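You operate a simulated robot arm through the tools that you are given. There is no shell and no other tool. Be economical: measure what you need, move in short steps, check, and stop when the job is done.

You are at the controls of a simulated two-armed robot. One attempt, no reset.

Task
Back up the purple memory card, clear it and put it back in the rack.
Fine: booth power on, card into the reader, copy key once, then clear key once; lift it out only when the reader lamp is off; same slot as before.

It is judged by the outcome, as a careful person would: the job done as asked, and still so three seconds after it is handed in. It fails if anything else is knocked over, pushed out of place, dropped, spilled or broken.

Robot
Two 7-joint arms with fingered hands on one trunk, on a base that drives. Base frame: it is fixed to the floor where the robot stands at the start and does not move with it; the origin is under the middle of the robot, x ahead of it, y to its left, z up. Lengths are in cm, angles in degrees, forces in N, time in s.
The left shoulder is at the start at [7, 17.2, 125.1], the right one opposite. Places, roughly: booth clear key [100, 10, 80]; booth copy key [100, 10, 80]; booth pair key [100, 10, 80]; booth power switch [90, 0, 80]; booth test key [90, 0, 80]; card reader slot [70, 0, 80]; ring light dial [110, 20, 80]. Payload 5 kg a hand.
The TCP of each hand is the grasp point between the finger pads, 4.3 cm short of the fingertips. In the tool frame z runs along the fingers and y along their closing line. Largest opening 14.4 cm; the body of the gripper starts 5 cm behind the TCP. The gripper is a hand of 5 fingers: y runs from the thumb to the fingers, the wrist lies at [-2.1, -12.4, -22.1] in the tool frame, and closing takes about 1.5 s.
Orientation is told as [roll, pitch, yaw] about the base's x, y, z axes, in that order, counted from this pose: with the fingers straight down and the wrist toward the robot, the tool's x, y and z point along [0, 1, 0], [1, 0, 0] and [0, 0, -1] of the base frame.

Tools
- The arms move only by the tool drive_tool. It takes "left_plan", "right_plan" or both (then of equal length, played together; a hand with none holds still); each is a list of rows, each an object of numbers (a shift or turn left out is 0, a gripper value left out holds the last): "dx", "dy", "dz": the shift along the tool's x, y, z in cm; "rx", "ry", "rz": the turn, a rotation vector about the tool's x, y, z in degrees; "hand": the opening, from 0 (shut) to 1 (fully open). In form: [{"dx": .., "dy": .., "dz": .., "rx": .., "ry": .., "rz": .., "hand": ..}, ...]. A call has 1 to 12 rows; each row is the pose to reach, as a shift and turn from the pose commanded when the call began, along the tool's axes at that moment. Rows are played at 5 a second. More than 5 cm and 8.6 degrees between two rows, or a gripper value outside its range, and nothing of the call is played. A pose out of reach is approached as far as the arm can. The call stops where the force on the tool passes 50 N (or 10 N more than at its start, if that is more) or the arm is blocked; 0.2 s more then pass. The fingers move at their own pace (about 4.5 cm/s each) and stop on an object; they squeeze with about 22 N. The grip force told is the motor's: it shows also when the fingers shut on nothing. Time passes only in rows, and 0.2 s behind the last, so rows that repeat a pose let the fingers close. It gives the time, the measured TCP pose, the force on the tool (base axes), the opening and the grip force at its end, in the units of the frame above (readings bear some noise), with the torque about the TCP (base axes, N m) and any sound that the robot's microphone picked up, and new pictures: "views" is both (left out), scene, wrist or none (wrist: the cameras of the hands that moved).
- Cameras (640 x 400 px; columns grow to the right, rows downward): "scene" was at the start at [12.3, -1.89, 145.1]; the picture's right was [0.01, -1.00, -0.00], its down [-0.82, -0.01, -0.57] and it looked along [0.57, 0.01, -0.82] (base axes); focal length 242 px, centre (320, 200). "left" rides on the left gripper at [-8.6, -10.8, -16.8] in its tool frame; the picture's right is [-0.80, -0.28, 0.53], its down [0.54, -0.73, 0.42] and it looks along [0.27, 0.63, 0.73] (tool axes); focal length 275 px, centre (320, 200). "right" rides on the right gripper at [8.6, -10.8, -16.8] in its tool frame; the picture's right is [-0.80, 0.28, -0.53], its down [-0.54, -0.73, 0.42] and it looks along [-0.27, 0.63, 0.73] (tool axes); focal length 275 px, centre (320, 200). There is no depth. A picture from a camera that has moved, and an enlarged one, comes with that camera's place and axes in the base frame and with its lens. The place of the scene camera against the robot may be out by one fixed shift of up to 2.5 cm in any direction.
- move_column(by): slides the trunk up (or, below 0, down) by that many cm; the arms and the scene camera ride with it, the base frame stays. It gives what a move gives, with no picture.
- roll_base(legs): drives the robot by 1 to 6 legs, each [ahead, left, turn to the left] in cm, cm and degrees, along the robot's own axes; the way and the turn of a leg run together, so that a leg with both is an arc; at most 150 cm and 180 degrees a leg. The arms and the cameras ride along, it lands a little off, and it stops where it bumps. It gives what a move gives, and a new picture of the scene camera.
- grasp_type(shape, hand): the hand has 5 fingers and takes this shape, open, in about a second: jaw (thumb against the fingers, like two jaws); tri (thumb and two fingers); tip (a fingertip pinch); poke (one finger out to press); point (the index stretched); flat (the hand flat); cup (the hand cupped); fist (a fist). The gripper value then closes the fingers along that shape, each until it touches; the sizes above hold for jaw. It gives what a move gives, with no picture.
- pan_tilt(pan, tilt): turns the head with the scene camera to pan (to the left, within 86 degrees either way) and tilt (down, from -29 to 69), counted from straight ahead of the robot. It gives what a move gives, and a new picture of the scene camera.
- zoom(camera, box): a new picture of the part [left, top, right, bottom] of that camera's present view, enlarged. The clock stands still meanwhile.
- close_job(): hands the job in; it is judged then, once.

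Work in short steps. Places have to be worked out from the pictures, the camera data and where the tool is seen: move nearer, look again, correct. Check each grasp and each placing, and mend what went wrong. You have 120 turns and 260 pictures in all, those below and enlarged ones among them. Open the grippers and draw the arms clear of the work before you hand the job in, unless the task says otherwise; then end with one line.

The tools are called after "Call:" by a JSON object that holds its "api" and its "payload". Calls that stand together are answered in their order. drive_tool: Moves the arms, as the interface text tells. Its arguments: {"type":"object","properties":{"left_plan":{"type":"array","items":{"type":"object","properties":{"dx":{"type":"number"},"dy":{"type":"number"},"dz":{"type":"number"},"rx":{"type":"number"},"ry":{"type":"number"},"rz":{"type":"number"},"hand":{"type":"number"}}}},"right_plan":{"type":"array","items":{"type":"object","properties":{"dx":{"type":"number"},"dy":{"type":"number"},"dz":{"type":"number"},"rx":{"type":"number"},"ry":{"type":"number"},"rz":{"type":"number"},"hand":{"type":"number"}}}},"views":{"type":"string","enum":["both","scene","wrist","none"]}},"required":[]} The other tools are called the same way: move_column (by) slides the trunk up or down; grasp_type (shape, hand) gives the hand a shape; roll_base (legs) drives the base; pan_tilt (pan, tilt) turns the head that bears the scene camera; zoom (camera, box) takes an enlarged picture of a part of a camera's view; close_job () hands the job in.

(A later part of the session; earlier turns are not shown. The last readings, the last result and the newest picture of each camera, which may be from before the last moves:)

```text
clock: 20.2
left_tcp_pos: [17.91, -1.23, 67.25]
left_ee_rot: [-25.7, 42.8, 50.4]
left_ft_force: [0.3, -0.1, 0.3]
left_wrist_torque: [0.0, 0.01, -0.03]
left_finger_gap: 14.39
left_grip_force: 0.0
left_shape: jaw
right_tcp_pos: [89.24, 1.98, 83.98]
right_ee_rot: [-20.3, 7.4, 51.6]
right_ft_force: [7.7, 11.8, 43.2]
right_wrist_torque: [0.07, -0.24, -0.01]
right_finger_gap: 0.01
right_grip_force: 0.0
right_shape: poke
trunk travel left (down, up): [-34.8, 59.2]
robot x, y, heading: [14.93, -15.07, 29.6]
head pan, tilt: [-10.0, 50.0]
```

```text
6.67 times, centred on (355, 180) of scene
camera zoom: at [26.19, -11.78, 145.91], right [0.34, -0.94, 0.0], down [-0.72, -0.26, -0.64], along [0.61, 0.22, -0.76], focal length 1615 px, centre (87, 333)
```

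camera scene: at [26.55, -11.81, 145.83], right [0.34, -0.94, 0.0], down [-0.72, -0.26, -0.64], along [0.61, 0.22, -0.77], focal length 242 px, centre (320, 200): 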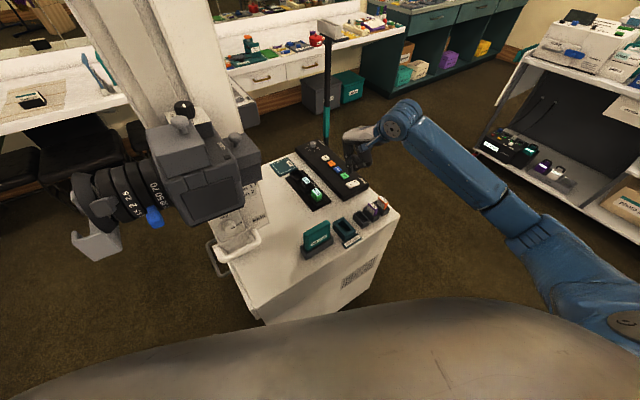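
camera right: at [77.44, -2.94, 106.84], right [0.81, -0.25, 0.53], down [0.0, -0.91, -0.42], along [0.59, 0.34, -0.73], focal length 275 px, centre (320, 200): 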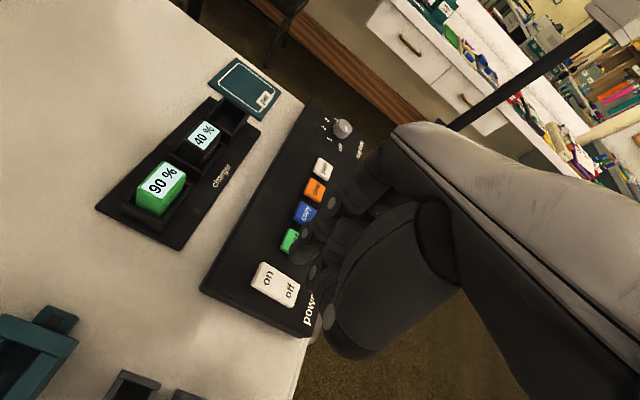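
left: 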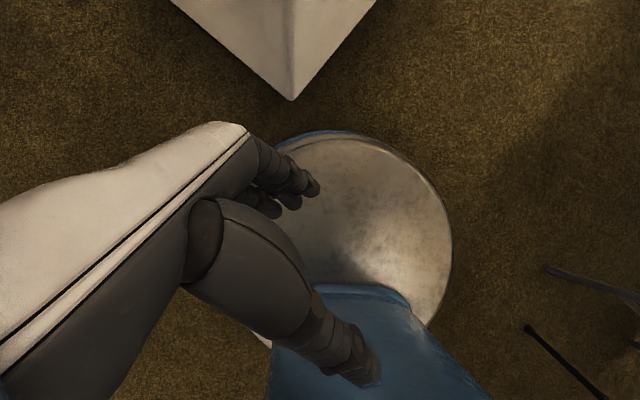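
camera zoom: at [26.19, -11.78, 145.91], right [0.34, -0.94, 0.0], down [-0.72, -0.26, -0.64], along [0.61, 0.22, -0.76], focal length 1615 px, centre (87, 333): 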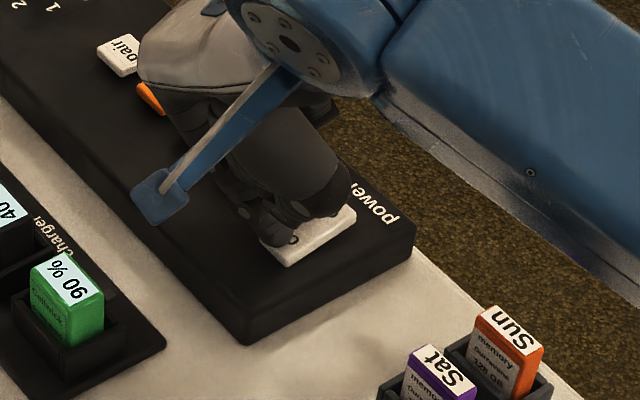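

The rocker seems to have tipped. I lift back along the same way and check.

Call:
{"api": "drive_tool", "payload": {"right_plan": [{"dx": -0.68, "dy": -0.28, "dz": -1.86}, {"dx": -1.7, "dy": -0.7, "dz": -4.65}, {"dx": -2.7, "dy": -1.12, "dz": -7.4}], "views": "none"}}

Call:
{"api": "zoom", "payload": {"camera": "scene", "box": [326, 165, 366, 205]}}

Call:
{"api": "zoom", "payload": {"camera": "right", "box": [200, 160, 370, 300]}}

```text
clock: 21.1
left_tcp_pos: [18.2, -1.31, 67.17]
left_ee_rot: [-25.4, 42.9, 50.6]
left_ft_force: [-1.1, 0.7, 0.5]
left_wrist_torque: [-0.03, -0.02, 0.02]
left_finger_gap: 14.4
left_grip_force: 0.0
left_shape: jaw
right_tcp_pos: [89.27, 1.39, 91.24]
right_ee_rot: [-20.2, 8.1, 51.6]
right_ft_force: [0.0, 0.4, -0.1]
right_wrist_torque: [-0.01, 0.02, -0.04]
right_finger_gap: 0.01
right_grip_force: 0.0
right_shape: poke
trunk travel left (down, up): [-34.8, 59.2]
robot x, y, heading: [14.91, -14.91, 29.9]
head pan, tilt: [-10.0, 50.0]
```

```text
10.00 times, centred on (346, 185) of scene
camera zoom: at [26.6, -11.84, 145.81], right [0.34, -0.94, 0.0], down [-0.72, -0.26, -0.64], along [0.61, 0.22, -0.77], focal length 2423 px, centre (60, 350)
```

zoom: 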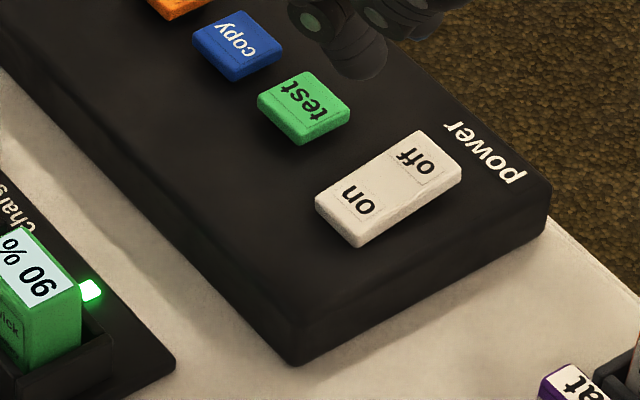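

```text
2.86 times, centred on (285, 230) of right
camera zoom: at [72.9, 3.16, 105.43], right [0.68, -0.04, 0.73], down [0.05, -0.99, -0.11], along [0.73, 0.11, -0.68], focal length 786 px, centre (420, 114)
```

zoom: 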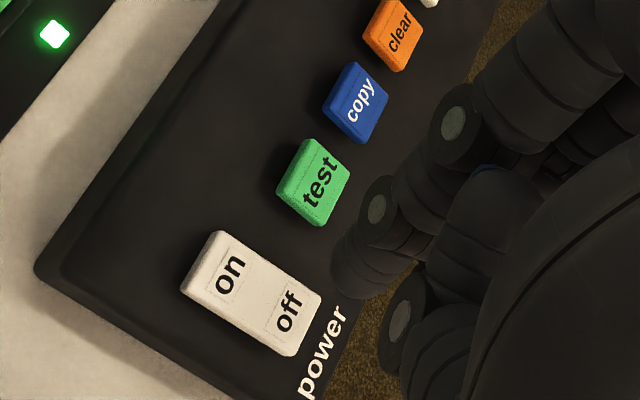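

Power is on: the charger lamp is lit and the rocker is tipped to "on". I lift, straighten the hand, and change to the jaw shape to fetch the card.

Call:
{"api": "drive_tool", "payload": {"right_plan": [{"rx": -2.7, "ry": 6.7, "dx": -1.2, "dy": -0.5, "dz": -3.3}, {"rx": -5.4, "ry": 13.4, "dx": -2.4, "dy": -1, "dz": -6.6}, {"rx": -8, "ry": 20, "dx": -3.6, "dy": -1.5, "dz": -9.9}, {"rx": -8, "ry": 20, "dx": -3.6, "dy": -1.5, "dz": -9.9}], "views": "none"}}

Call:
{"api": "grasp_type", "payload": {"hand": "right", "shape": "tip"}}

Call:
{"api": "zoom", "payload": {"camera": "scene", "box": [355, 180, 400, 225]}}

Call:
{"api": "zoom", "payload": {"camera": "scene", "box": [320, 90, 420, 190]}}

```text
clock: 22.1
left_tcp_pos: [18.24, -1.16, 67.11]
left_ee_rot: [-25.5, 42.9, 50.5]
left_ft_force: [0.0, -0.2, 0.7]
left_wrist_torque: [0.01, 0.0, 0.0]
left_finger_gap: 14.38
left_grip_force: 0.1
left_shape: jaw
right_tcp_pos: [89.27, 1.56, 101.97]
right_ee_rot: [0.1, 0.0, 53.0]
right_ft_force: [0.1, 0.5, 0.4]
right_wrist_torque: [0.04, 0.02, 0.0]
right_finger_gap: 0.0
right_grip_force: 0.1
right_shape: poke
trunk travel left (down, up): [-34.8, 59.2]
robot x, y, heading: [14.78, -15.05, 29.7]
head pan, tilt: [-10.0, 50.0]
```

```text
clock: 22.9
left_tcp_pos: [18.17, -1.04, 67.14]
left_ee_rot: [-25.5, 42.9, 50.5]
left_ft_force: [0.2, 0.5, 0.0]
left_wrist_torque: [0.02, 0.01, 0.0]
left_finger_gap: 14.37
left_grip_force: 0.0
left_shape: jaw
right_tcp_pos: [89.28, 1.57, 101.98]
right_ee_rot: [-0.1, 0.0, 53.0]
right_ft_force: [0.4, -0.2, 0.5]
right_wrist_torque: [-0.02, 0.03, 0.04]
right_finger_gap: 14.39
right_grip_force: 0.1
right_shape: tip
trunk travel left (down, up): [-34.8, 59.2]
robot x, y, heading: [15.17, -14.97, 29.8]
head pan, tilt: [-10.0, 50.0]
```

```text
8.89 times, centred on (378, 202) of scene
camera zoom: at [26.6, -11.83, 145.83], right [0.34, -0.94, 0.0], down [-0.72, -0.26, -0.64], along [0.61, 0.22, -0.77], focal length 2154 px, centre (-191, 178)
```

zoom: 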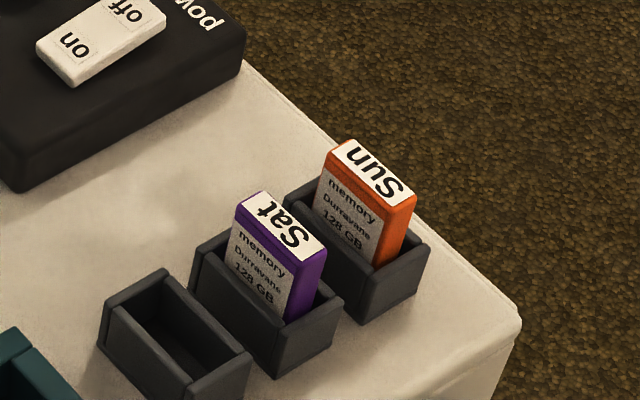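

```text
4.00 times, centred on (370, 140) of scene
camera zoom: at [26.6, -11.83, 145.83], right [0.34, -0.94, 0.0], down [-0.72, -0.26, -0.64], along [0.61, 0.22, -0.77], focal length 969 px, centre (120, 440)
```

zoom: 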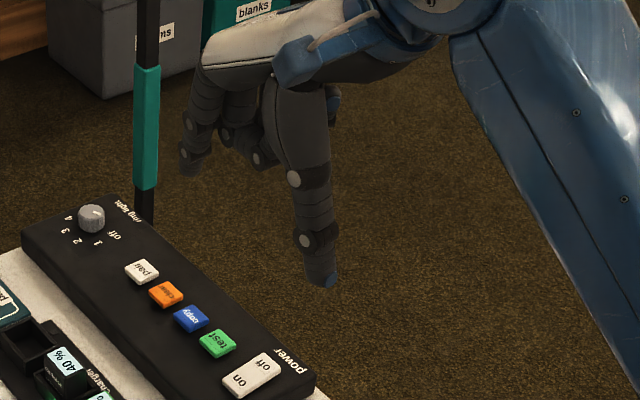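

The card is about 4.4 cm wide along the tool's y line, 1.3 cm thick, standing out about 3 cm. I'll pinch it by its two narrow ends with the tip shape. I go above it with the fingers half closed and look.

Call:
{"api": "drive_tool", "payload": {"right_plan": [{"dy": -4.5, "hand": 0.5}, {"dy": -9}, {"dx": -0.1, "dy": -13.3}, {"dx": -0.1, "dy": -13.3, "dz": 4}, {"dx": -0.1, "dy": -13.3, "dz": 7}, {"dx": -0.1, "dy": -13.3, "dz": 7}, {"dx": -0.1, "dy": -13.3, "dz": 7}], "views": "wrist"}}

Call:
{"api": "zoom", "payload": {"camera": "right", "box": [200, 160, 400, 340]}}

Call:
{"api": "zoom", "payload": {"camera": "scene", "box": [310, 130, 410, 230]}}

```text
clock: 24.6
left_tcp_pos: [18.15, -1.25, 67.0]
left_ee_rot: [-25.4, 42.9, 50.5]
left_ft_force: [-0.6, -0.7, 0.3]
left_wrist_torque: [0.03, 0.0, 0.0]
left_finger_gap: 14.4
left_grip_force: 0.0
left_shape: jaw
right_tcp_pos: [81.55, -9.0, 95.01]
right_ee_rot: [0.0, 0.0, 53.0]
right_ft_force: [0.7, 0.0, -0.2]
right_wrist_torque: [0.0, -0.02, 0.05]
right_finger_gap: 7.22
right_grip_force: 0.0
right_shape: tip
trunk travel left (down, up): [-34.8, 59.2]
robot x, y, heading: [14.85, -14.89, 29.7]
head pan, tilt: [-10.0, 50.0]
camera right: at [68.11, -12.53, 111.78], right [0.81, -0.25, 0.53], down [0.0, -0.91, -0.42], along [0.59, 0.34, -0.73], focal length 275 px, centre (320, 200)
```

right: 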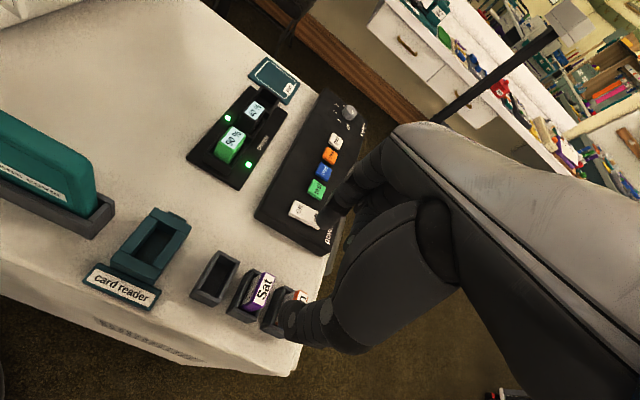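

```text
2.22 times, centred on (300, 250) of right
camera zoom: at [68.11, -12.53, 111.78], right [0.81, -0.25, 0.53], down [0.0, -0.91, -0.42], along [0.59, 0.34, -0.73], focal length 612 px, centre (364, 89)
```

zoom: 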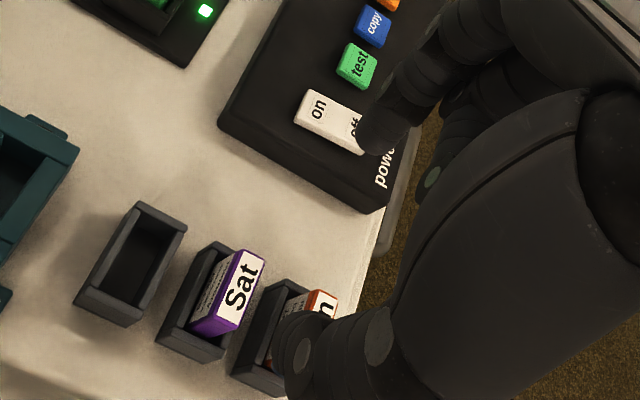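

```text
4.00 times, centred on (360, 180) of scene
camera zoom: at [26.61, -11.86, 145.82], right [0.34, -0.94, 0.0], down [-0.72, -0.26, -0.64], along [0.61, 0.22, -0.77], focal length 969 px, centre (160, 280)
```

zoom: 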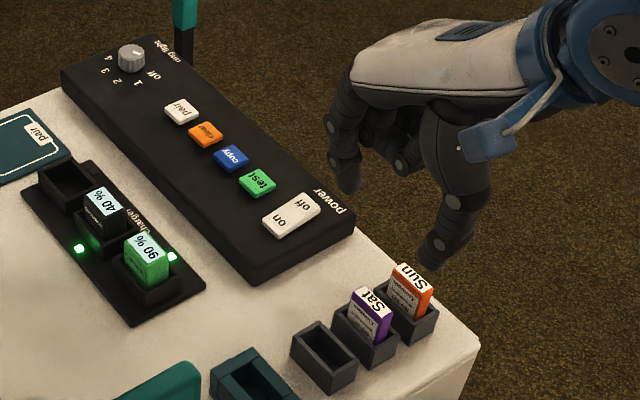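

Three views agree: Sat card top at (81.5,-9.5,81.8). I centre on it and come down to about 2 cm above the final height, then look.

Call:
{"api": "drive_tool", "payload": {"right_plan": [{"dx": -0.26, "dy": -0.43, "hand": 0.55}, {"dx": -0.26, "dy": -0.43, "dz": 4}, {"dx": -0.26, "dy": -0.43, "dz": 8}, {"dx": -0.26, "dy": -0.43, "dz": 9.5}, {"dx": -0.26, "dy": -0.43, "dz": 9.5}], "views": "none"}}

Call:
{"api": "zoom", "payload": {"camera": "right", "box": [220, 160, 400, 320]}}

Call:
{"api": "zoom", "payload": {"camera": "scene", "box": [345, 160, 415, 230]}}

```text
clock: 25.8
left_tcp_pos: [18.26, -1.19, 67.21]
left_ee_rot: [-25.6, 42.9, 50.4]
left_ft_force: [-0.7, 0.5, -0.3]
left_wrist_torque: [0.01, 0.01, 0.04]
left_finger_gap: 14.36
left_grip_force: 0.0
left_shape: jaw
right_tcp_pos: [81.26, -9.57, 85.56]
right_ee_rot: [0.0, 0.1, 53.0]
right_ft_force: [-0.2, -0.1, 0.7]
right_wrist_torque: [0.01, 0.0, 0.02]
right_finger_gap: 7.88
right_grip_force: 0.1
right_shape: tip
trunk travel left (down, up): [-34.8, 59.2]
robot x, y, heading: [14.63, -14.97, 29.9]
head pan, tilt: [-10.0, 50.0]
```

```text
2.50 times, centred on (310, 240) of right
camera zoom: at [67.96, -12.94, 102.3], right [0.81, -0.25, 0.53], down [0.0, -0.91, -0.42], along [0.59, 0.34, -0.73], focal length 688 px, centre (345, 100)
```

zoom: 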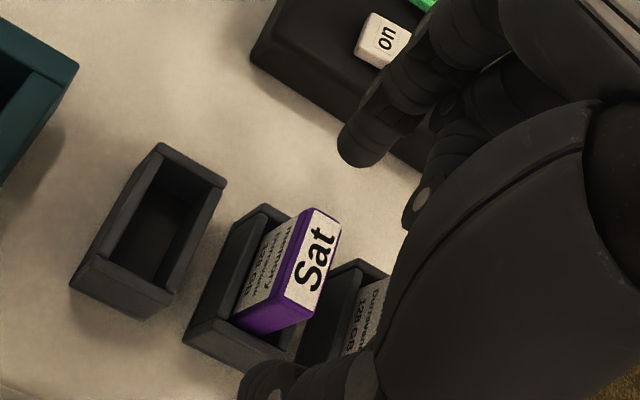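

```text
5.71 times, centred on (380, 195) of scene
camera zoom: at [26.59, -11.85, 145.83], right [0.34, -0.94, 0.0], down [-0.72, -0.26, -0.64], along [0.61, 0.22, -0.77], focal length 1384 px, centre (-23, 229)
```

zoom: 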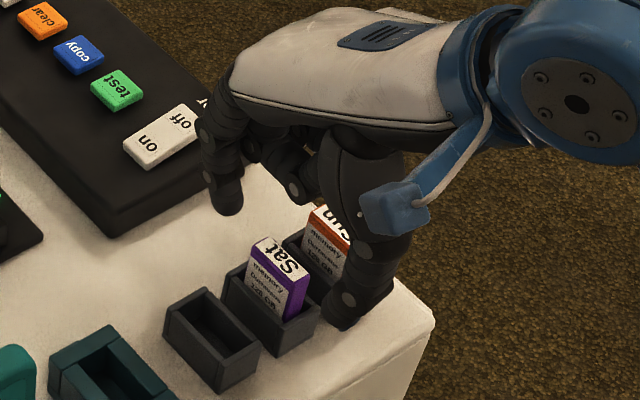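

The fingers straddle the card with room on both sides. I go down 2 cm and close.

Call:
{"api": "drive_tool", "payload": {"right_plan": [{"dz": 1}, {"dz": 2}, {"dz": 2}], "views": "none"}}

Call:
{"api": "zoom", "payload": {"camera": "scene", "box": [345, 160, 415, 230]}}

Call:
{"api": "zoom", "payload": {"camera": "right", "box": [220, 160, 400, 320]}}

```text
clock: 26.6
left_tcp_pos: [18.13, -1.06, 67.23]
left_ee_rot: [-25.5, 42.9, 50.5]
left_ft_force: [0.2, 0.0, 0.2]
left_wrist_torque: [0.03, -0.01, -0.02]
left_finger_gap: 14.42
left_grip_force: 0.0
left_shape: jaw
right_tcp_pos: [81.37, -9.46, 83.75]
right_ee_rot: [0.0, 0.0, 53.0]
right_ft_force: [-0.3, 0.0, -0.1]
right_wrist_torque: [-0.04, -0.04, -0.01]
right_finger_gap: 7.89
right_grip_force: 0.2
right_shape: tip
trunk travel left (down, up): [-34.8, 59.2]
robot x, y, heading: [15.08, -14.83, 29.8]
head pan, tilt: [-10.0, 50.0]
```

```text
5.71 times, centred on (380, 195) of scene
camera zoom: at [26.58, -11.84, 145.83], right [0.34, -0.94, 0.0], down [-0.72, -0.26, -0.64], along [0.61, 0.22, -0.77], focal length 1384 px, centre (-23, 229)
```

zoom: 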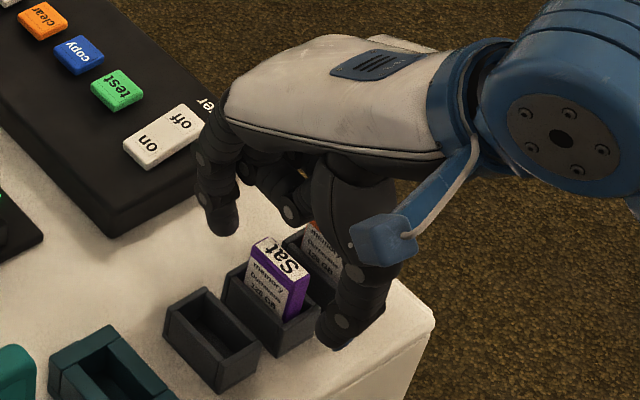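

```text
2.50 times, centred on (310, 240) of right
camera zoom: at [67.92, -12.95, 100.33], right [0.81, -0.25, 0.53], down [0.0, -0.91, -0.42], along [0.59, 0.34, -0.73], focal length 688 px, centre (345, 100)
```

zoom: 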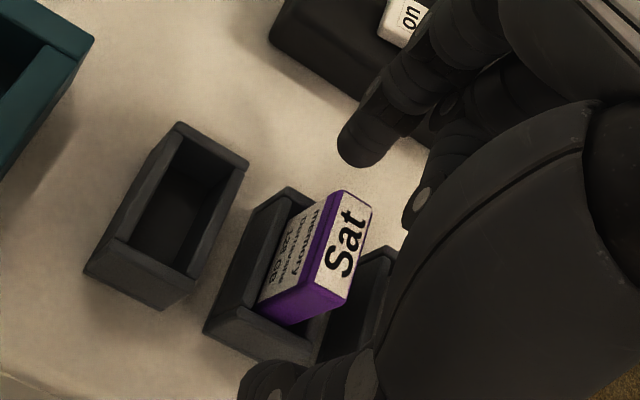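

The alignment looks right. I close slowly onto the card and look.

Call:
{"api": "drive_tool", "payload": {"right_plan": [{"hand": 0.4}, {"hand": 0.3}, {"hand": 0.2}, {"hand": 0.15}, {"hand": 0.15}, {"hand": 0.15}, {"hand": 0.15}], "views": "none"}}

Call:
{"api": "zoom", "payload": {"camera": "scene", "box": [345, 160, 415, 230]}}

Call:
{"api": "zoom", "payload": {"camera": "right", "box": [220, 160, 400, 320]}}

```text
clock: 28.1
left_tcp_pos: [18.2, -1.15, 67.06]
left_ee_rot: [-25.5, 43.0, 50.5]
left_ft_force: [0.2, -1.2, 0.7]
left_wrist_torque: [0.04, 0.05, 0.02]
left_finger_gap: 14.36
left_grip_force: 0.1
left_shape: jaw
right_tcp_pos: [81.32, -9.42, 83.66]
right_ee_rot: [0.0, 0.1, 53.0]
right_ft_force: [0.2, -0.1, 0.7]
right_wrist_torque: [0.02, 0.03, 0.02]
right_finger_gap: 3.36
right_grip_force: 21.9
right_shape: tip
trunk travel left (down, up): [-34.8, 59.2]
robot x, y, heading: [14.58, -15.12, 29.8]
head pan, tilt: [-10.0, 50.0]
```

```text
5.71 times, centred on (380, 195) of scene
camera zoom: at [26.59, -11.85, 145.83], right [0.34, -0.94, 0.0], down [-0.72, -0.26, -0.64], along [0.61, 0.22, -0.77], focal length 1384 px, centre (-23, 229)
```

zoom: 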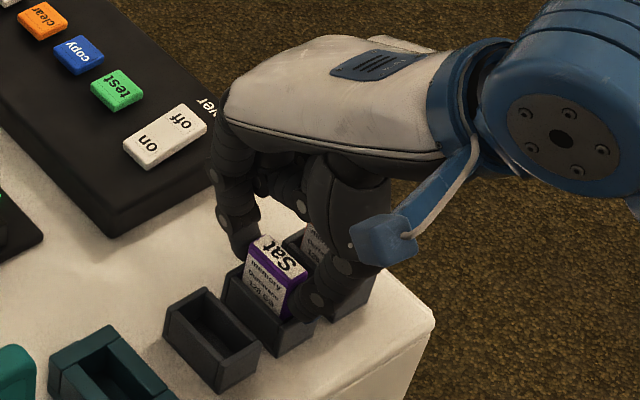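

```text
2.50 times, centred on (310, 240) of right
camera zoom: at [67.92, -12.96, 100.33], right [0.81, -0.25, 0.53], down [0.0, -0.91, -0.42], along [0.59, 0.34, -0.73], focal length 688 px, centre (345, 100)
```

zoom: 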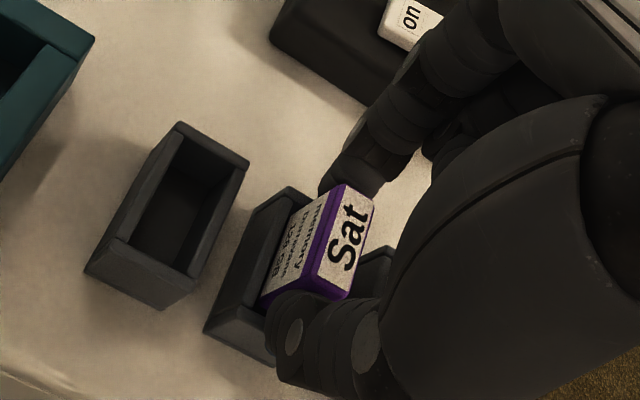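

The card is gripped at its ends (21.9 N, gap 3.4). I lift straight up slowly.

Call:
{"api": "drive_tool", "payload": {"right_plan": [{"dz": -0.7, "hand": 0.1}, {"dz": -1.5}, {"dz": -3}, {"dz": -5}, {"dz": -7.5}], "views": "none"}}

Call:
{"api": "zoom", "payload": {"camera": "scene", "box": [345, 150, 415, 230]}}

Call:
{"api": "zoom", "payload": {"camera": "right", "box": [160, 160, 400, 340]}}

```text
clock: 29.4
left_tcp_pos: [18.2, -1.15, 67.03]
left_ee_rot: [-25.5, 43.0, 50.5]
left_ft_force: [-1.1, -0.5, 0.5]
left_wrist_torque: [-0.04, 0.01, -0.03]
left_finger_gap: 14.36
left_grip_force: 0.0
left_shape: jaw
right_tcp_pos: [81.18, -9.49, 91.15]
right_ee_rot: [0.0, 0.1, 52.9]
right_ft_force: [-0.1, 0.0, -1.2]
right_wrist_torque: [-0.01, -0.03, 0.02]
right_finger_gap: 3.37
right_grip_force: 22.0
right_shape: tip
trunk travel left (down, up): [-34.8, 59.2]
robot x, y, heading: [14.6, -14.91, 29.8]
head pan, tilt: [-10.0, 50.0]
```

```text
5.00 times, centred on (380, 190) of scene
camera zoom: at [26.57, -11.83, 145.82], right [0.34, -0.94, 0.0], down [-0.72, -0.26, -0.64], along [0.61, 0.22, -0.77], focal length 1211 px, centre (20, 250)
```

zoom: 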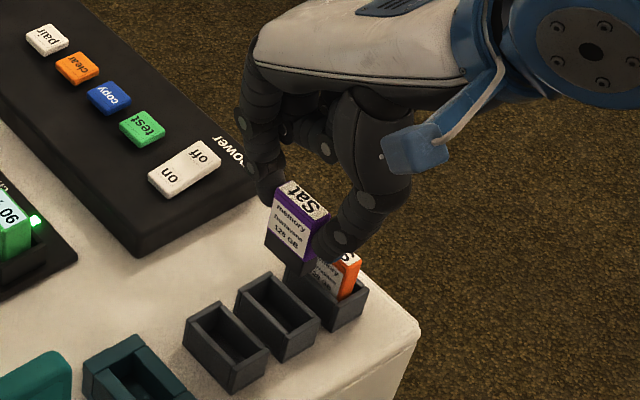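

```text
2.22 times, centred on (280, 250) of right
camera zoom: at [67.87, -12.92, 107.88], right [0.81, -0.25, 0.53], down [0.0, -0.91, -0.42], along [0.59, 0.34, -0.73], focal length 612 px, centre (409, 89)
```

zoom: 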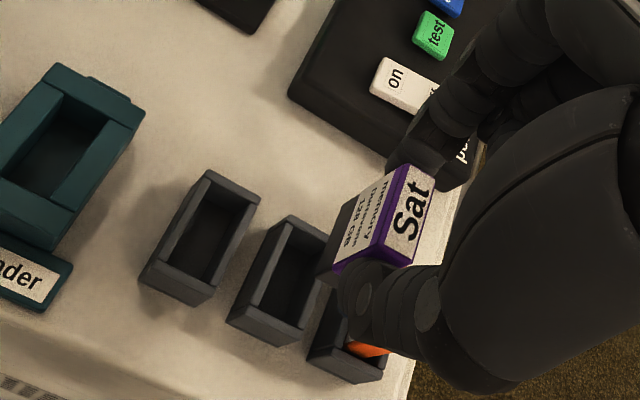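

The card hangs upright in the pinch. The reader opening is at about (71.2,-2.3), in the same orientation. I carry it over at a safe height and look again.

Call:
{"api": "drive_tool", "payload": {"right_plan": [{"dz": -2}, {"dx": 4.2, "dy": -0.2, "dz": -2}, {"dx": 8.4, "dy": -0.4, "dz": -2}, {"dx": 12.6, "dy": -0.65, "dz": -2}, {"dx": 12.6, "dy": -0.65, "dz": 0}, {"dx": 12.6, "dy": -0.65, "dz": 0}], "views": "none"}}

Call:
{"api": "zoom", "payload": {"camera": "scene", "box": [310, 170, 390, 260]}}

Call:
{"api": "zoom", "payload": {"camera": "right", "box": [160, 160, 400, 340]}}

```text
clock: 30.8
left_tcp_pos: [18.29, -1.17, 67.07]
left_ee_rot: [-25.5, 43.0, 50.4]
left_ft_force: [-0.6, -0.3, -0.2]
left_wrist_torque: [0.0, -0.02, -0.02]
left_finger_gap: 14.38
left_grip_force: 0.0
left_shape: jaw
right_tcp_pos: [70.82, -2.25, 91.04]
right_ee_rot: [0.0, 0.2, 53.1]
right_ft_force: [-0.1, 0.5, -1.7]
right_wrist_torque: [-0.01, -0.02, 0.01]
right_finger_gap: 3.36
right_grip_force: 22.7
right_shape: tip
trunk travel left (down, up): [-34.8, 59.2]
robot x, y, heading: [15.21, -14.88, 29.6]
head pan, tilt: [-10.0, 50.0]
```

```text
4.44 times, centred on (350, 215) of scene
camera zoom: at [26.57, -11.78, 145.83], right [0.34, -0.94, 0.0], down [-0.72, -0.26, -0.64], along [0.61, 0.22, -0.77], focal length 1077 px, centre (187, 133)
```

zoom: 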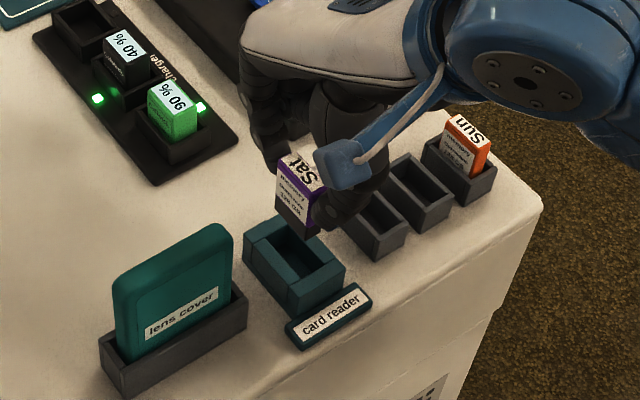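

```text
2.22 times, centred on (280, 250) of right
camera zoom: at [57.44, -5.8, 107.86], right [0.81, -0.25, 0.53], down [0.0, -0.91, -0.42], along [0.59, 0.34, -0.73], focal length 612 px, centre (409, 89)
```

zoom: 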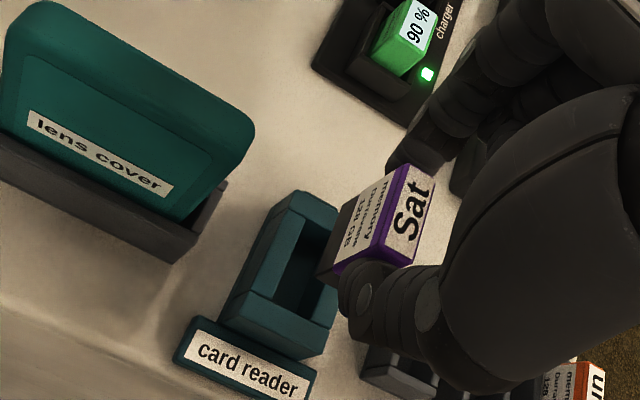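

I enlarge the reader opening to align accurately.

Call:
{"api": "zoom", "payload": {"camera": "right", "box": [235, 210, 315, 290]}}

Call:
{"api": "zoom", "payload": {"camera": "scene", "box": [358, 195, 396, 233]}}

Call:
{"api": "zoom", "payload": {"camera": "scene", "box": [358, 200, 396, 250]}}

```text
5.00 times, centred on (275, 250) of right
camera zoom: at [57.44, -5.8, 107.86], right [0.81, -0.25, 0.53], down [0.0, -0.91, -0.42], along [0.59, 0.34, -0.73], focal length 1376 px, centre (545, -50)
```

zoom: 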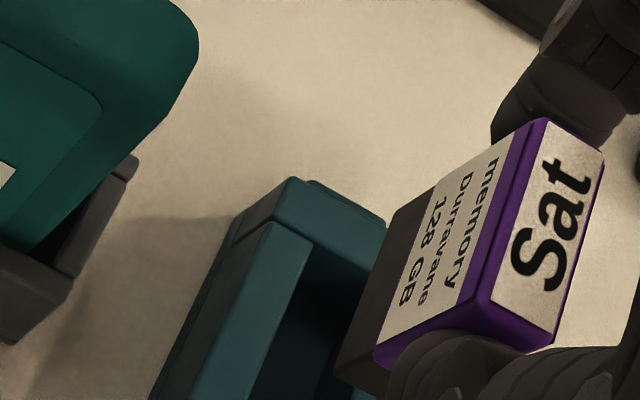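

```text
10.53 times, centred on (377, 214) of scene
camera zoom: at [26.57, -11.78, 145.83], right [0.34, -0.94, 0.0], down [-0.72, -0.26, -0.64], along [0.61, 0.22, -0.77], focal length 2550 px, centre (-280, 53)
```

zoom: 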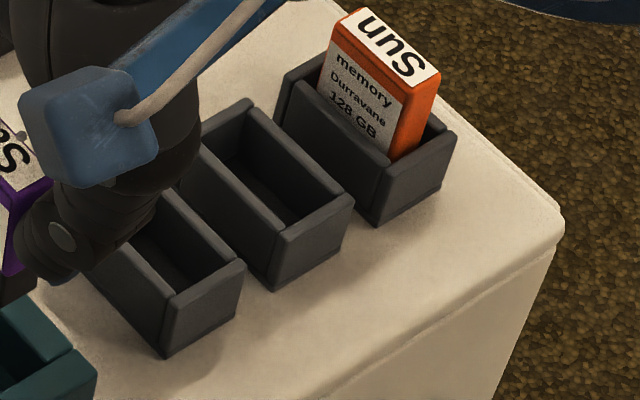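

```text
8.00 times, centred on (377, 225) of scene
camera zoom: at [26.57, -11.78, 145.83], right [0.34, -0.94, 0.0], down [-0.72, -0.26, -0.64], along [0.61, 0.22, -0.77], focal length 1938 px, centre (-136, 0)
```

zoom: 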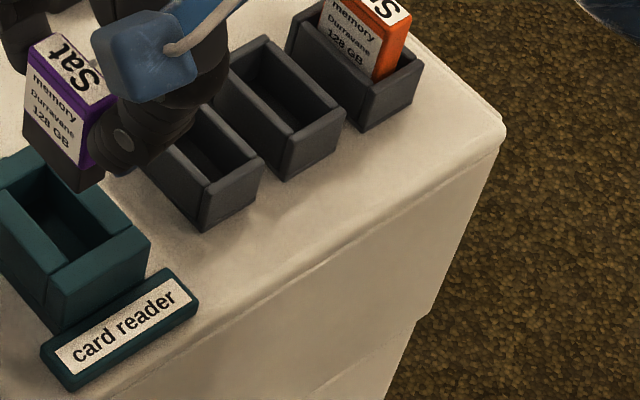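

I zoom onto the reader itself in the scene view.

Call:
{"api": "zoom", "payload": {"camera": "scene", "box": [340, 195, 385, 240]}}

Call:
{"api": "zoom", "payload": {"camera": "right", "box": [225, 225, 305, 325]}}

```text
8.89 times, centred on (362, 218) of scene
camera zoom: at [26.57, -11.78, 145.83], right [0.34, -0.94, 0.0], down [-0.72, -0.26, -0.64], along [0.61, 0.22, -0.77], focal length 2154 px, centre (-58, 44)
```

zoom: 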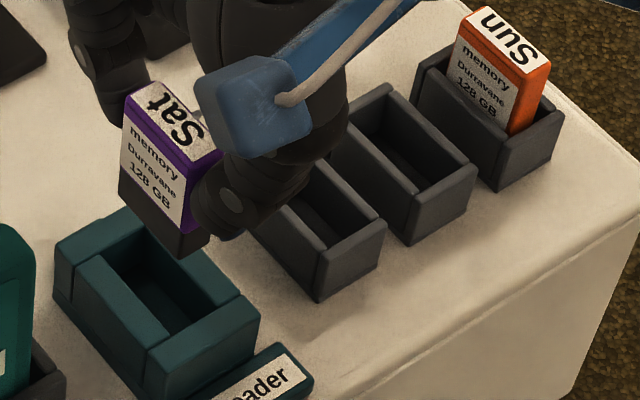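

```text
4.00 times, centred on (265, 275) of right
camera zoom: at [57.44, -5.8, 107.86], right [0.81, -0.25, 0.53], down [0.0, -0.91, -0.42], along [0.59, 0.34, -0.73], focal length 1101 px, centre (540, -100)
```

zoom: 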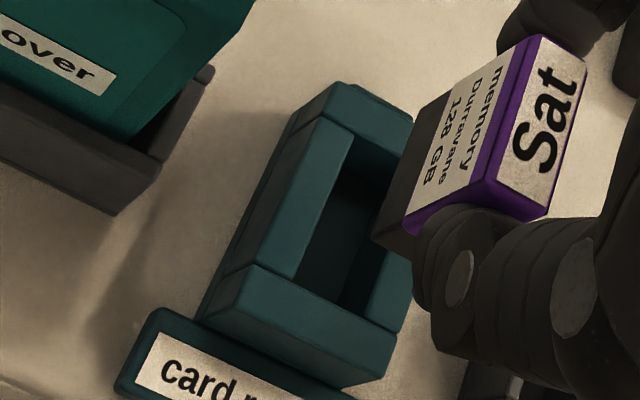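

Both views say that the card foot must shift about -0.4 in x and +0.3 in y. I apply this and come down to just above the rim to check.

Call:
{"api": "drive_tool", "payload": {"right_plan": [{"dx": -0.4, "dy": 0.3}, {"dx": -0.4, "dy": 0.3, "dz": 2}, {"dx": -0.4, "dy": 0.3, "dz": 3.2}, {"dx": -0.4, "dy": 0.3, "dz": 3.2}], "views": "none"}}

Call:
{"api": "zoom", "payload": {"camera": "scene", "box": [340, 195, 385, 240]}}

Call:
{"api": "zoom", "payload": {"camera": "right", "box": [235, 200, 335, 310]}}

```text
clock: 31.8
left_tcp_pos: [18.26, -1.12, 67.05]
left_ee_rot: [-25.5, 42.9, 50.5]
left_ft_force: [0.4, -0.3, 0.7]
left_wrist_torque: [0.04, 0.0, 0.0]
left_finger_gap: 14.38
left_grip_force: 0.1
left_shape: jaw
right_tcp_pos: [71.31, -2.43, 87.95]
right_ee_rot: [0.0, 0.1, 53.1]
right_ft_force: [-0.1, 0.5, 0.0]
right_wrist_torque: [0.0, -0.01, -0.01]
right_finger_gap: 3.33
right_grip_force: 21.8
right_shape: tip
trunk travel left (down, up): [-34.8, 59.2]
robot x, y, heading: [15.01, -14.45, 29.8]
head pan, tilt: [-10.0, 50.0]
```

```text
8.89 times, centred on (362, 218) of scene
camera zoom: at [26.58, -11.83, 145.83], right [0.34, -0.94, 0.0], down [-0.72, -0.26, -0.64], along [0.61, 0.22, -0.77], focal length 2154 px, centre (-58, 44)
```

zoom: 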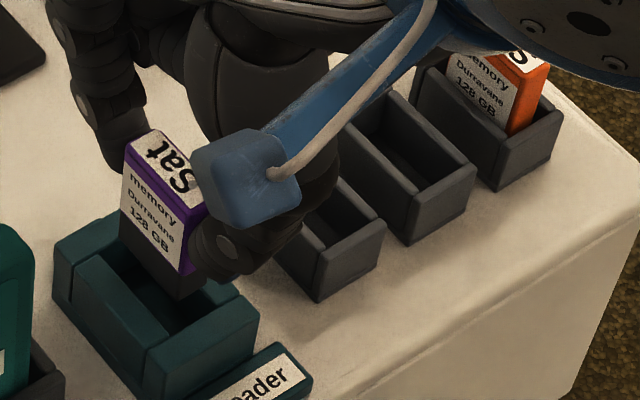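

```text
3.64 times, centred on (285, 255) of right
camera zoom: at [57.93, -5.92, 104.62], right [0.81, -0.25, 0.53], down [0.0, -0.91, -0.42], along [0.59, 0.34, -0.73], focal length 1001 px, centre (447, 0)
```

zoom: 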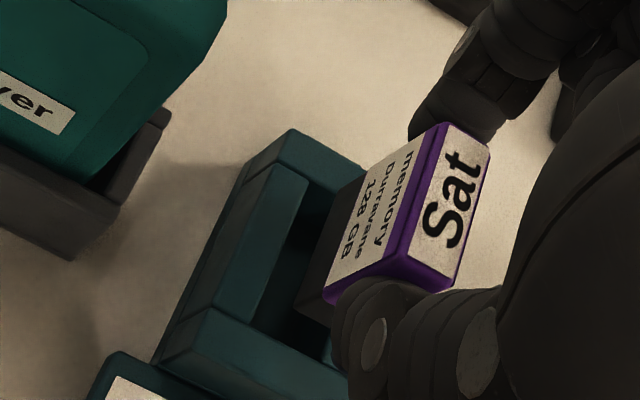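

Card foot now about 1 cm above the rim and within tolerance by both views. I lower in small steps, watching the force.

Call:
{"api": "drive_tool", "payload": {"right_plan": [{"dy": 0.15, "dz": 0.6}, {"dy": 0.15, "dz": 1.2}, {"dy": 0.15, "dz": 1.8}, {"dy": 0.15, "dz": 1.8}], "views": "none"}}

Call:
{"api": "zoom", "payload": {"camera": "scene", "box": [340, 195, 385, 240]}}

Call:
{"api": "zoom", "payload": {"camera": "right", "box": [235, 200, 335, 310]}}

```text
clock: 32.8
left_tcp_pos: [18.2, -1.11, 67.15]
left_ee_rot: [-25.6, 42.9, 50.4]
left_ft_force: [0.5, -0.3, -0.5]
left_wrist_torque: [-0.03, 0.0, 0.01]
left_finger_gap: 14.34
left_grip_force: 0.1
left_shape: jaw
right_tcp_pos: [71.45, -2.32, 86.19]
right_ee_rot: [0.0, 0.0, 53.0]
right_ft_force: [0.3, 0.0, -0.6]
right_wrist_torque: [0.02, 0.03, 0.0]
right_finger_gap: 3.34
right_grip_force: 22.0
right_shape: tip
trunk travel left (down, up): [-34.8, 59.2]
robot x, y, heading: [14.79, -14.99, 29.8]
head pan, tilt: [-10.0, 50.0]
```

```text
8.89 times, centred on (362, 218) of scene
camera zoom: at [26.59, -11.84, 145.83], right [0.34, -0.94, 0.0], down [-0.72, -0.26, -0.64], along [0.61, 0.22, -0.77], focal length 2154 px, centre (-58, 44)
```

zoom: 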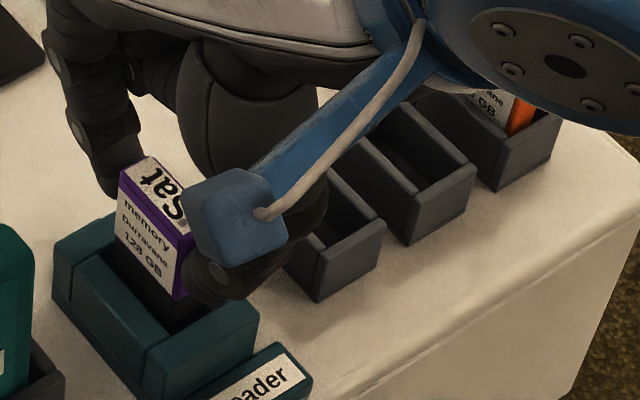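

```text
3.64 times, centred on (285, 255) of right
camera zoom: at [58.05, -5.8, 102.84], right [0.81, -0.25, 0.53], down [0.0, -0.91, -0.42], along [0.59, 0.34, -0.73], focal length 1001 px, centre (447, 0)
```

zoom: 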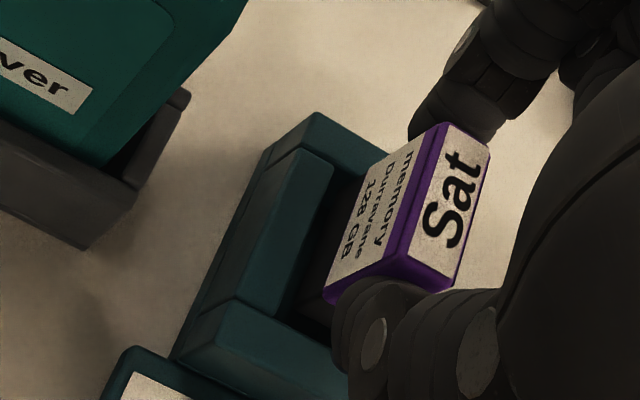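

The card is entering the opening without force. I continue down until it seats or the force rises.

Call:
{"api": "drive_tool", "payload": {"right_plan": [{"dz": 0.5}, {"dz": 1.0}, {"dz": 1.4}, {"dz": 1.4}], "views": "none"}}

Call:
{"api": "zoom", "payload": {"camera": "scene", "box": [340, 195, 385, 240]}}

Call:
{"api": "zoom", "payload": {"camera": "right", "box": [235, 200, 335, 310]}}

```text
clock: 33.8
left_tcp_pos: [18.21, -1.21, 67.16]
left_ee_rot: [-25.5, 42.9, 50.5]
left_ft_force: [-0.8, 0.0, 0.2]
left_wrist_torque: [0.01, 0.01, 0.0]
left_finger_gap: 14.37
left_grip_force: 0.0
left_shape: jaw
right_tcp_pos: [71.46, -2.34, 84.62]
right_ee_rot: [0.1, 0.0, 53.0]
right_ft_force: [0.2, -0.9, -1.1]
right_wrist_torque: [-0.01, 0.0, 0.0]
right_finger_gap: 3.33
right_grip_force: 22.0
right_shape: tip
trunk travel left (down, up): [-34.8, 59.2]
robot x, y, heading: [14.81, -14.95, 29.8]
head pan, tilt: [-10.0, 50.0]
```

```text
8.89 times, centred on (362, 218) of scene
camera zoom: at [26.59, -11.84, 145.83], right [0.34, -0.94, 0.0], down [-0.72, -0.26, -0.64], along [0.61, 0.22, -0.77], focal length 2154 px, centre (-58, 44)
```

zoom: 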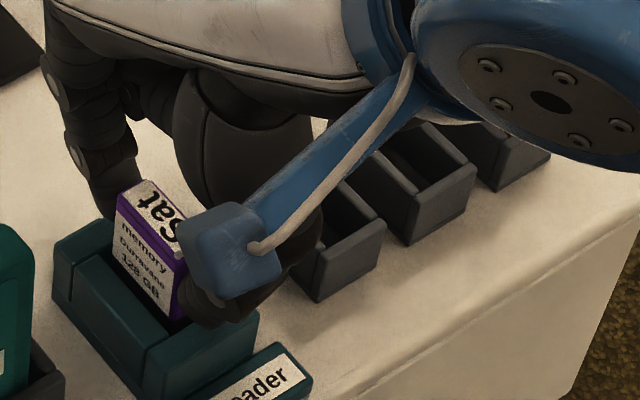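

```text
3.64 times, centred on (285, 255) of right
camera zoom: at [58.06, -5.81, 101.44], right [0.81, -0.25, 0.53], down [0.0, -0.91, -0.42], along [0.59, 0.34, -0.73], focal length 1001 px, centre (447, 0)
```

zoom: 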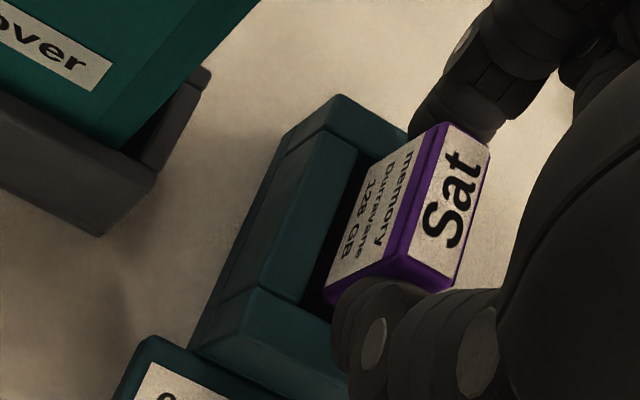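

Still free. I go a little further in 0.3 cm steps.

Call:
{"api": "drive_tool", "payload": {"right_plan": [{"dz": 0.3}, {"dz": 0.6}, {"dz": 0.9}, {"dz": 0.9}], "views": "none"}}

Call:
{"api": "zoom", "payload": {"camera": "scene", "box": [340, 195, 385, 240]}}

```text
clock: 34.8
left_tcp_pos: [18.25, -1.22, 67.24]
left_ee_rot: [-25.5, 42.9, 50.4]
left_ft_force: [0.0, 0.3, -0.3]
left_wrist_torque: [-0.02, 0.0, -0.01]
left_finger_gap: 14.4
left_grip_force: 0.0
left_shape: jaw
right_tcp_pos: [71.41, -2.32, 84.13]
right_ee_rot: [0.1, -0.2, 53.0]
right_ft_force: [0.8, -3.7, 19.9]
right_wrist_torque: [-0.16, 0.04, -0.01]
right_finger_gap: 3.45
right_grip_force: 21.6
right_shape: tip
trunk travel left (down, up): [-34.8, 59.2]
robot x, y, heading: [15.16, -15.35, 29.9]
head pan, tilt: [-10.0, 50.0]
```

```text
8.89 times, centred on (362, 218) of scene
camera zoom: at [26.43, -11.92, 145.87], right [0.34, -0.94, 0.0], down [-0.72, -0.26, -0.64], along [0.61, 0.22, -0.77], focal length 2154 px, centre (-58, 44)
```

zoom: 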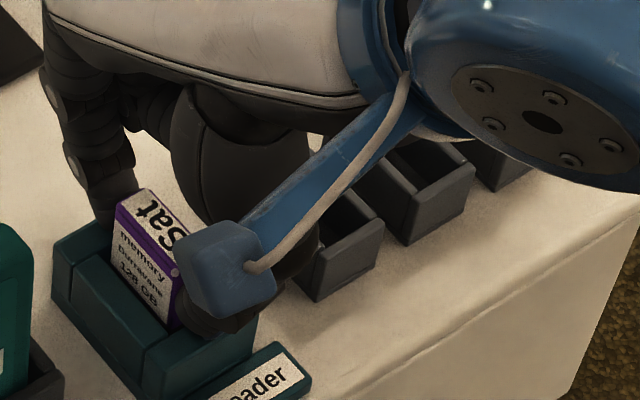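

Contact at 20 N (fingertips on the rim or card seated). I ease up 0.4, open the fingers and rise to see the card.

Call:
{"api": "drive_tool", "payload": {"right_plan": [{"dz": -0.3}, {"dz": -0.3, "hand": 0.3}, {"dz": -0.3, "hand": 0.5}, {"dz": -0.3, "hand": 0.5}, {"dz": -0.3}, {"dz": -3}, {"dz": -6}, {"dz": -9}], "views": "none"}}

Call:
{"api": "zoom", "payload": {"camera": "scene", "box": [330, 185, 390, 245]}}

Call:
{"api": "zoom", "payload": {"camera": "right", "box": [195, 190, 335, 330]}}

```text
clock: 36.5
left_tcp_pos: [18.18, -1.14, 67.11]
left_ee_rot: [-25.6, 42.9, 50.5]
left_ft_force: [0.2, -0.3, 0.0]
left_wrist_torque: [-0.03, 0.0, -0.02]
left_finger_gap: 14.39
left_grip_force: 0.0
left_shape: jaw
right_tcp_pos: [71.44, -2.26, 92.81]
right_ee_rot: [0.0, 0.1, 53.0]
right_ft_force: [-1.0, 0.6, 0.4]
right_wrist_torque: [0.02, -0.03, -0.01]
right_finger_gap: 7.15
right_grip_force: 0.1
right_shape: tip
trunk travel left (down, up): [-34.8, 59.2]
robot x, y, heading: [14.65, -15.11, 29.7]
head pan, tilt: [-10.0, 50.0]
```

```text
6.67 times, centred on (360, 215) of scene
camera zoom: at [26.58, -11.8, 145.82], right [0.34, -0.94, 0.0], down [-0.72, -0.26, -0.64], along [0.61, 0.22, -0.77], focal length 1615 px, centre (53, 100)
```

zoom: 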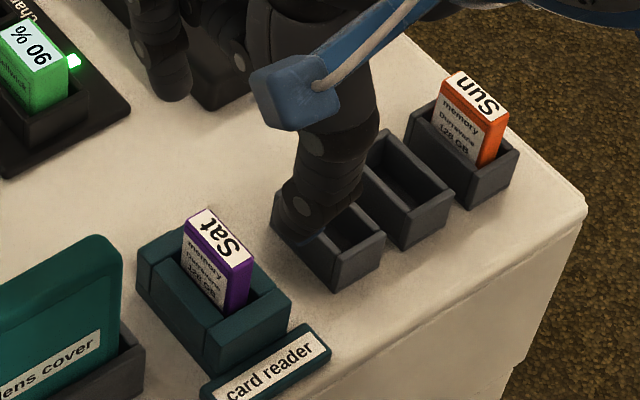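

```text
2.86 times, centred on (265, 260) of right
camera zoom: at [58.08, -5.72, 109.54], right [0.81, -0.25, 0.53], down [0.0, -0.91, -0.42], along [0.59, 0.34, -0.73], focal length 786 px, centre (477, 29)
```

zoom: 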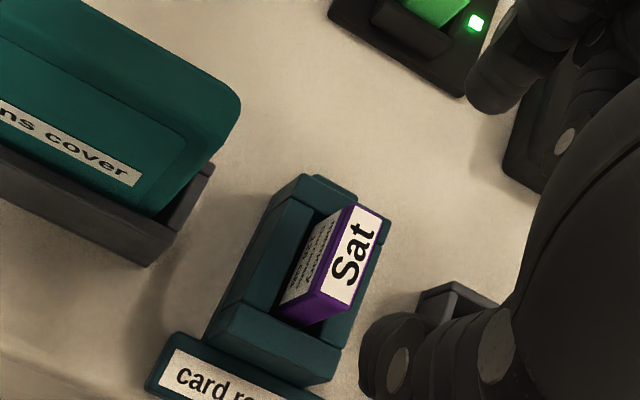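

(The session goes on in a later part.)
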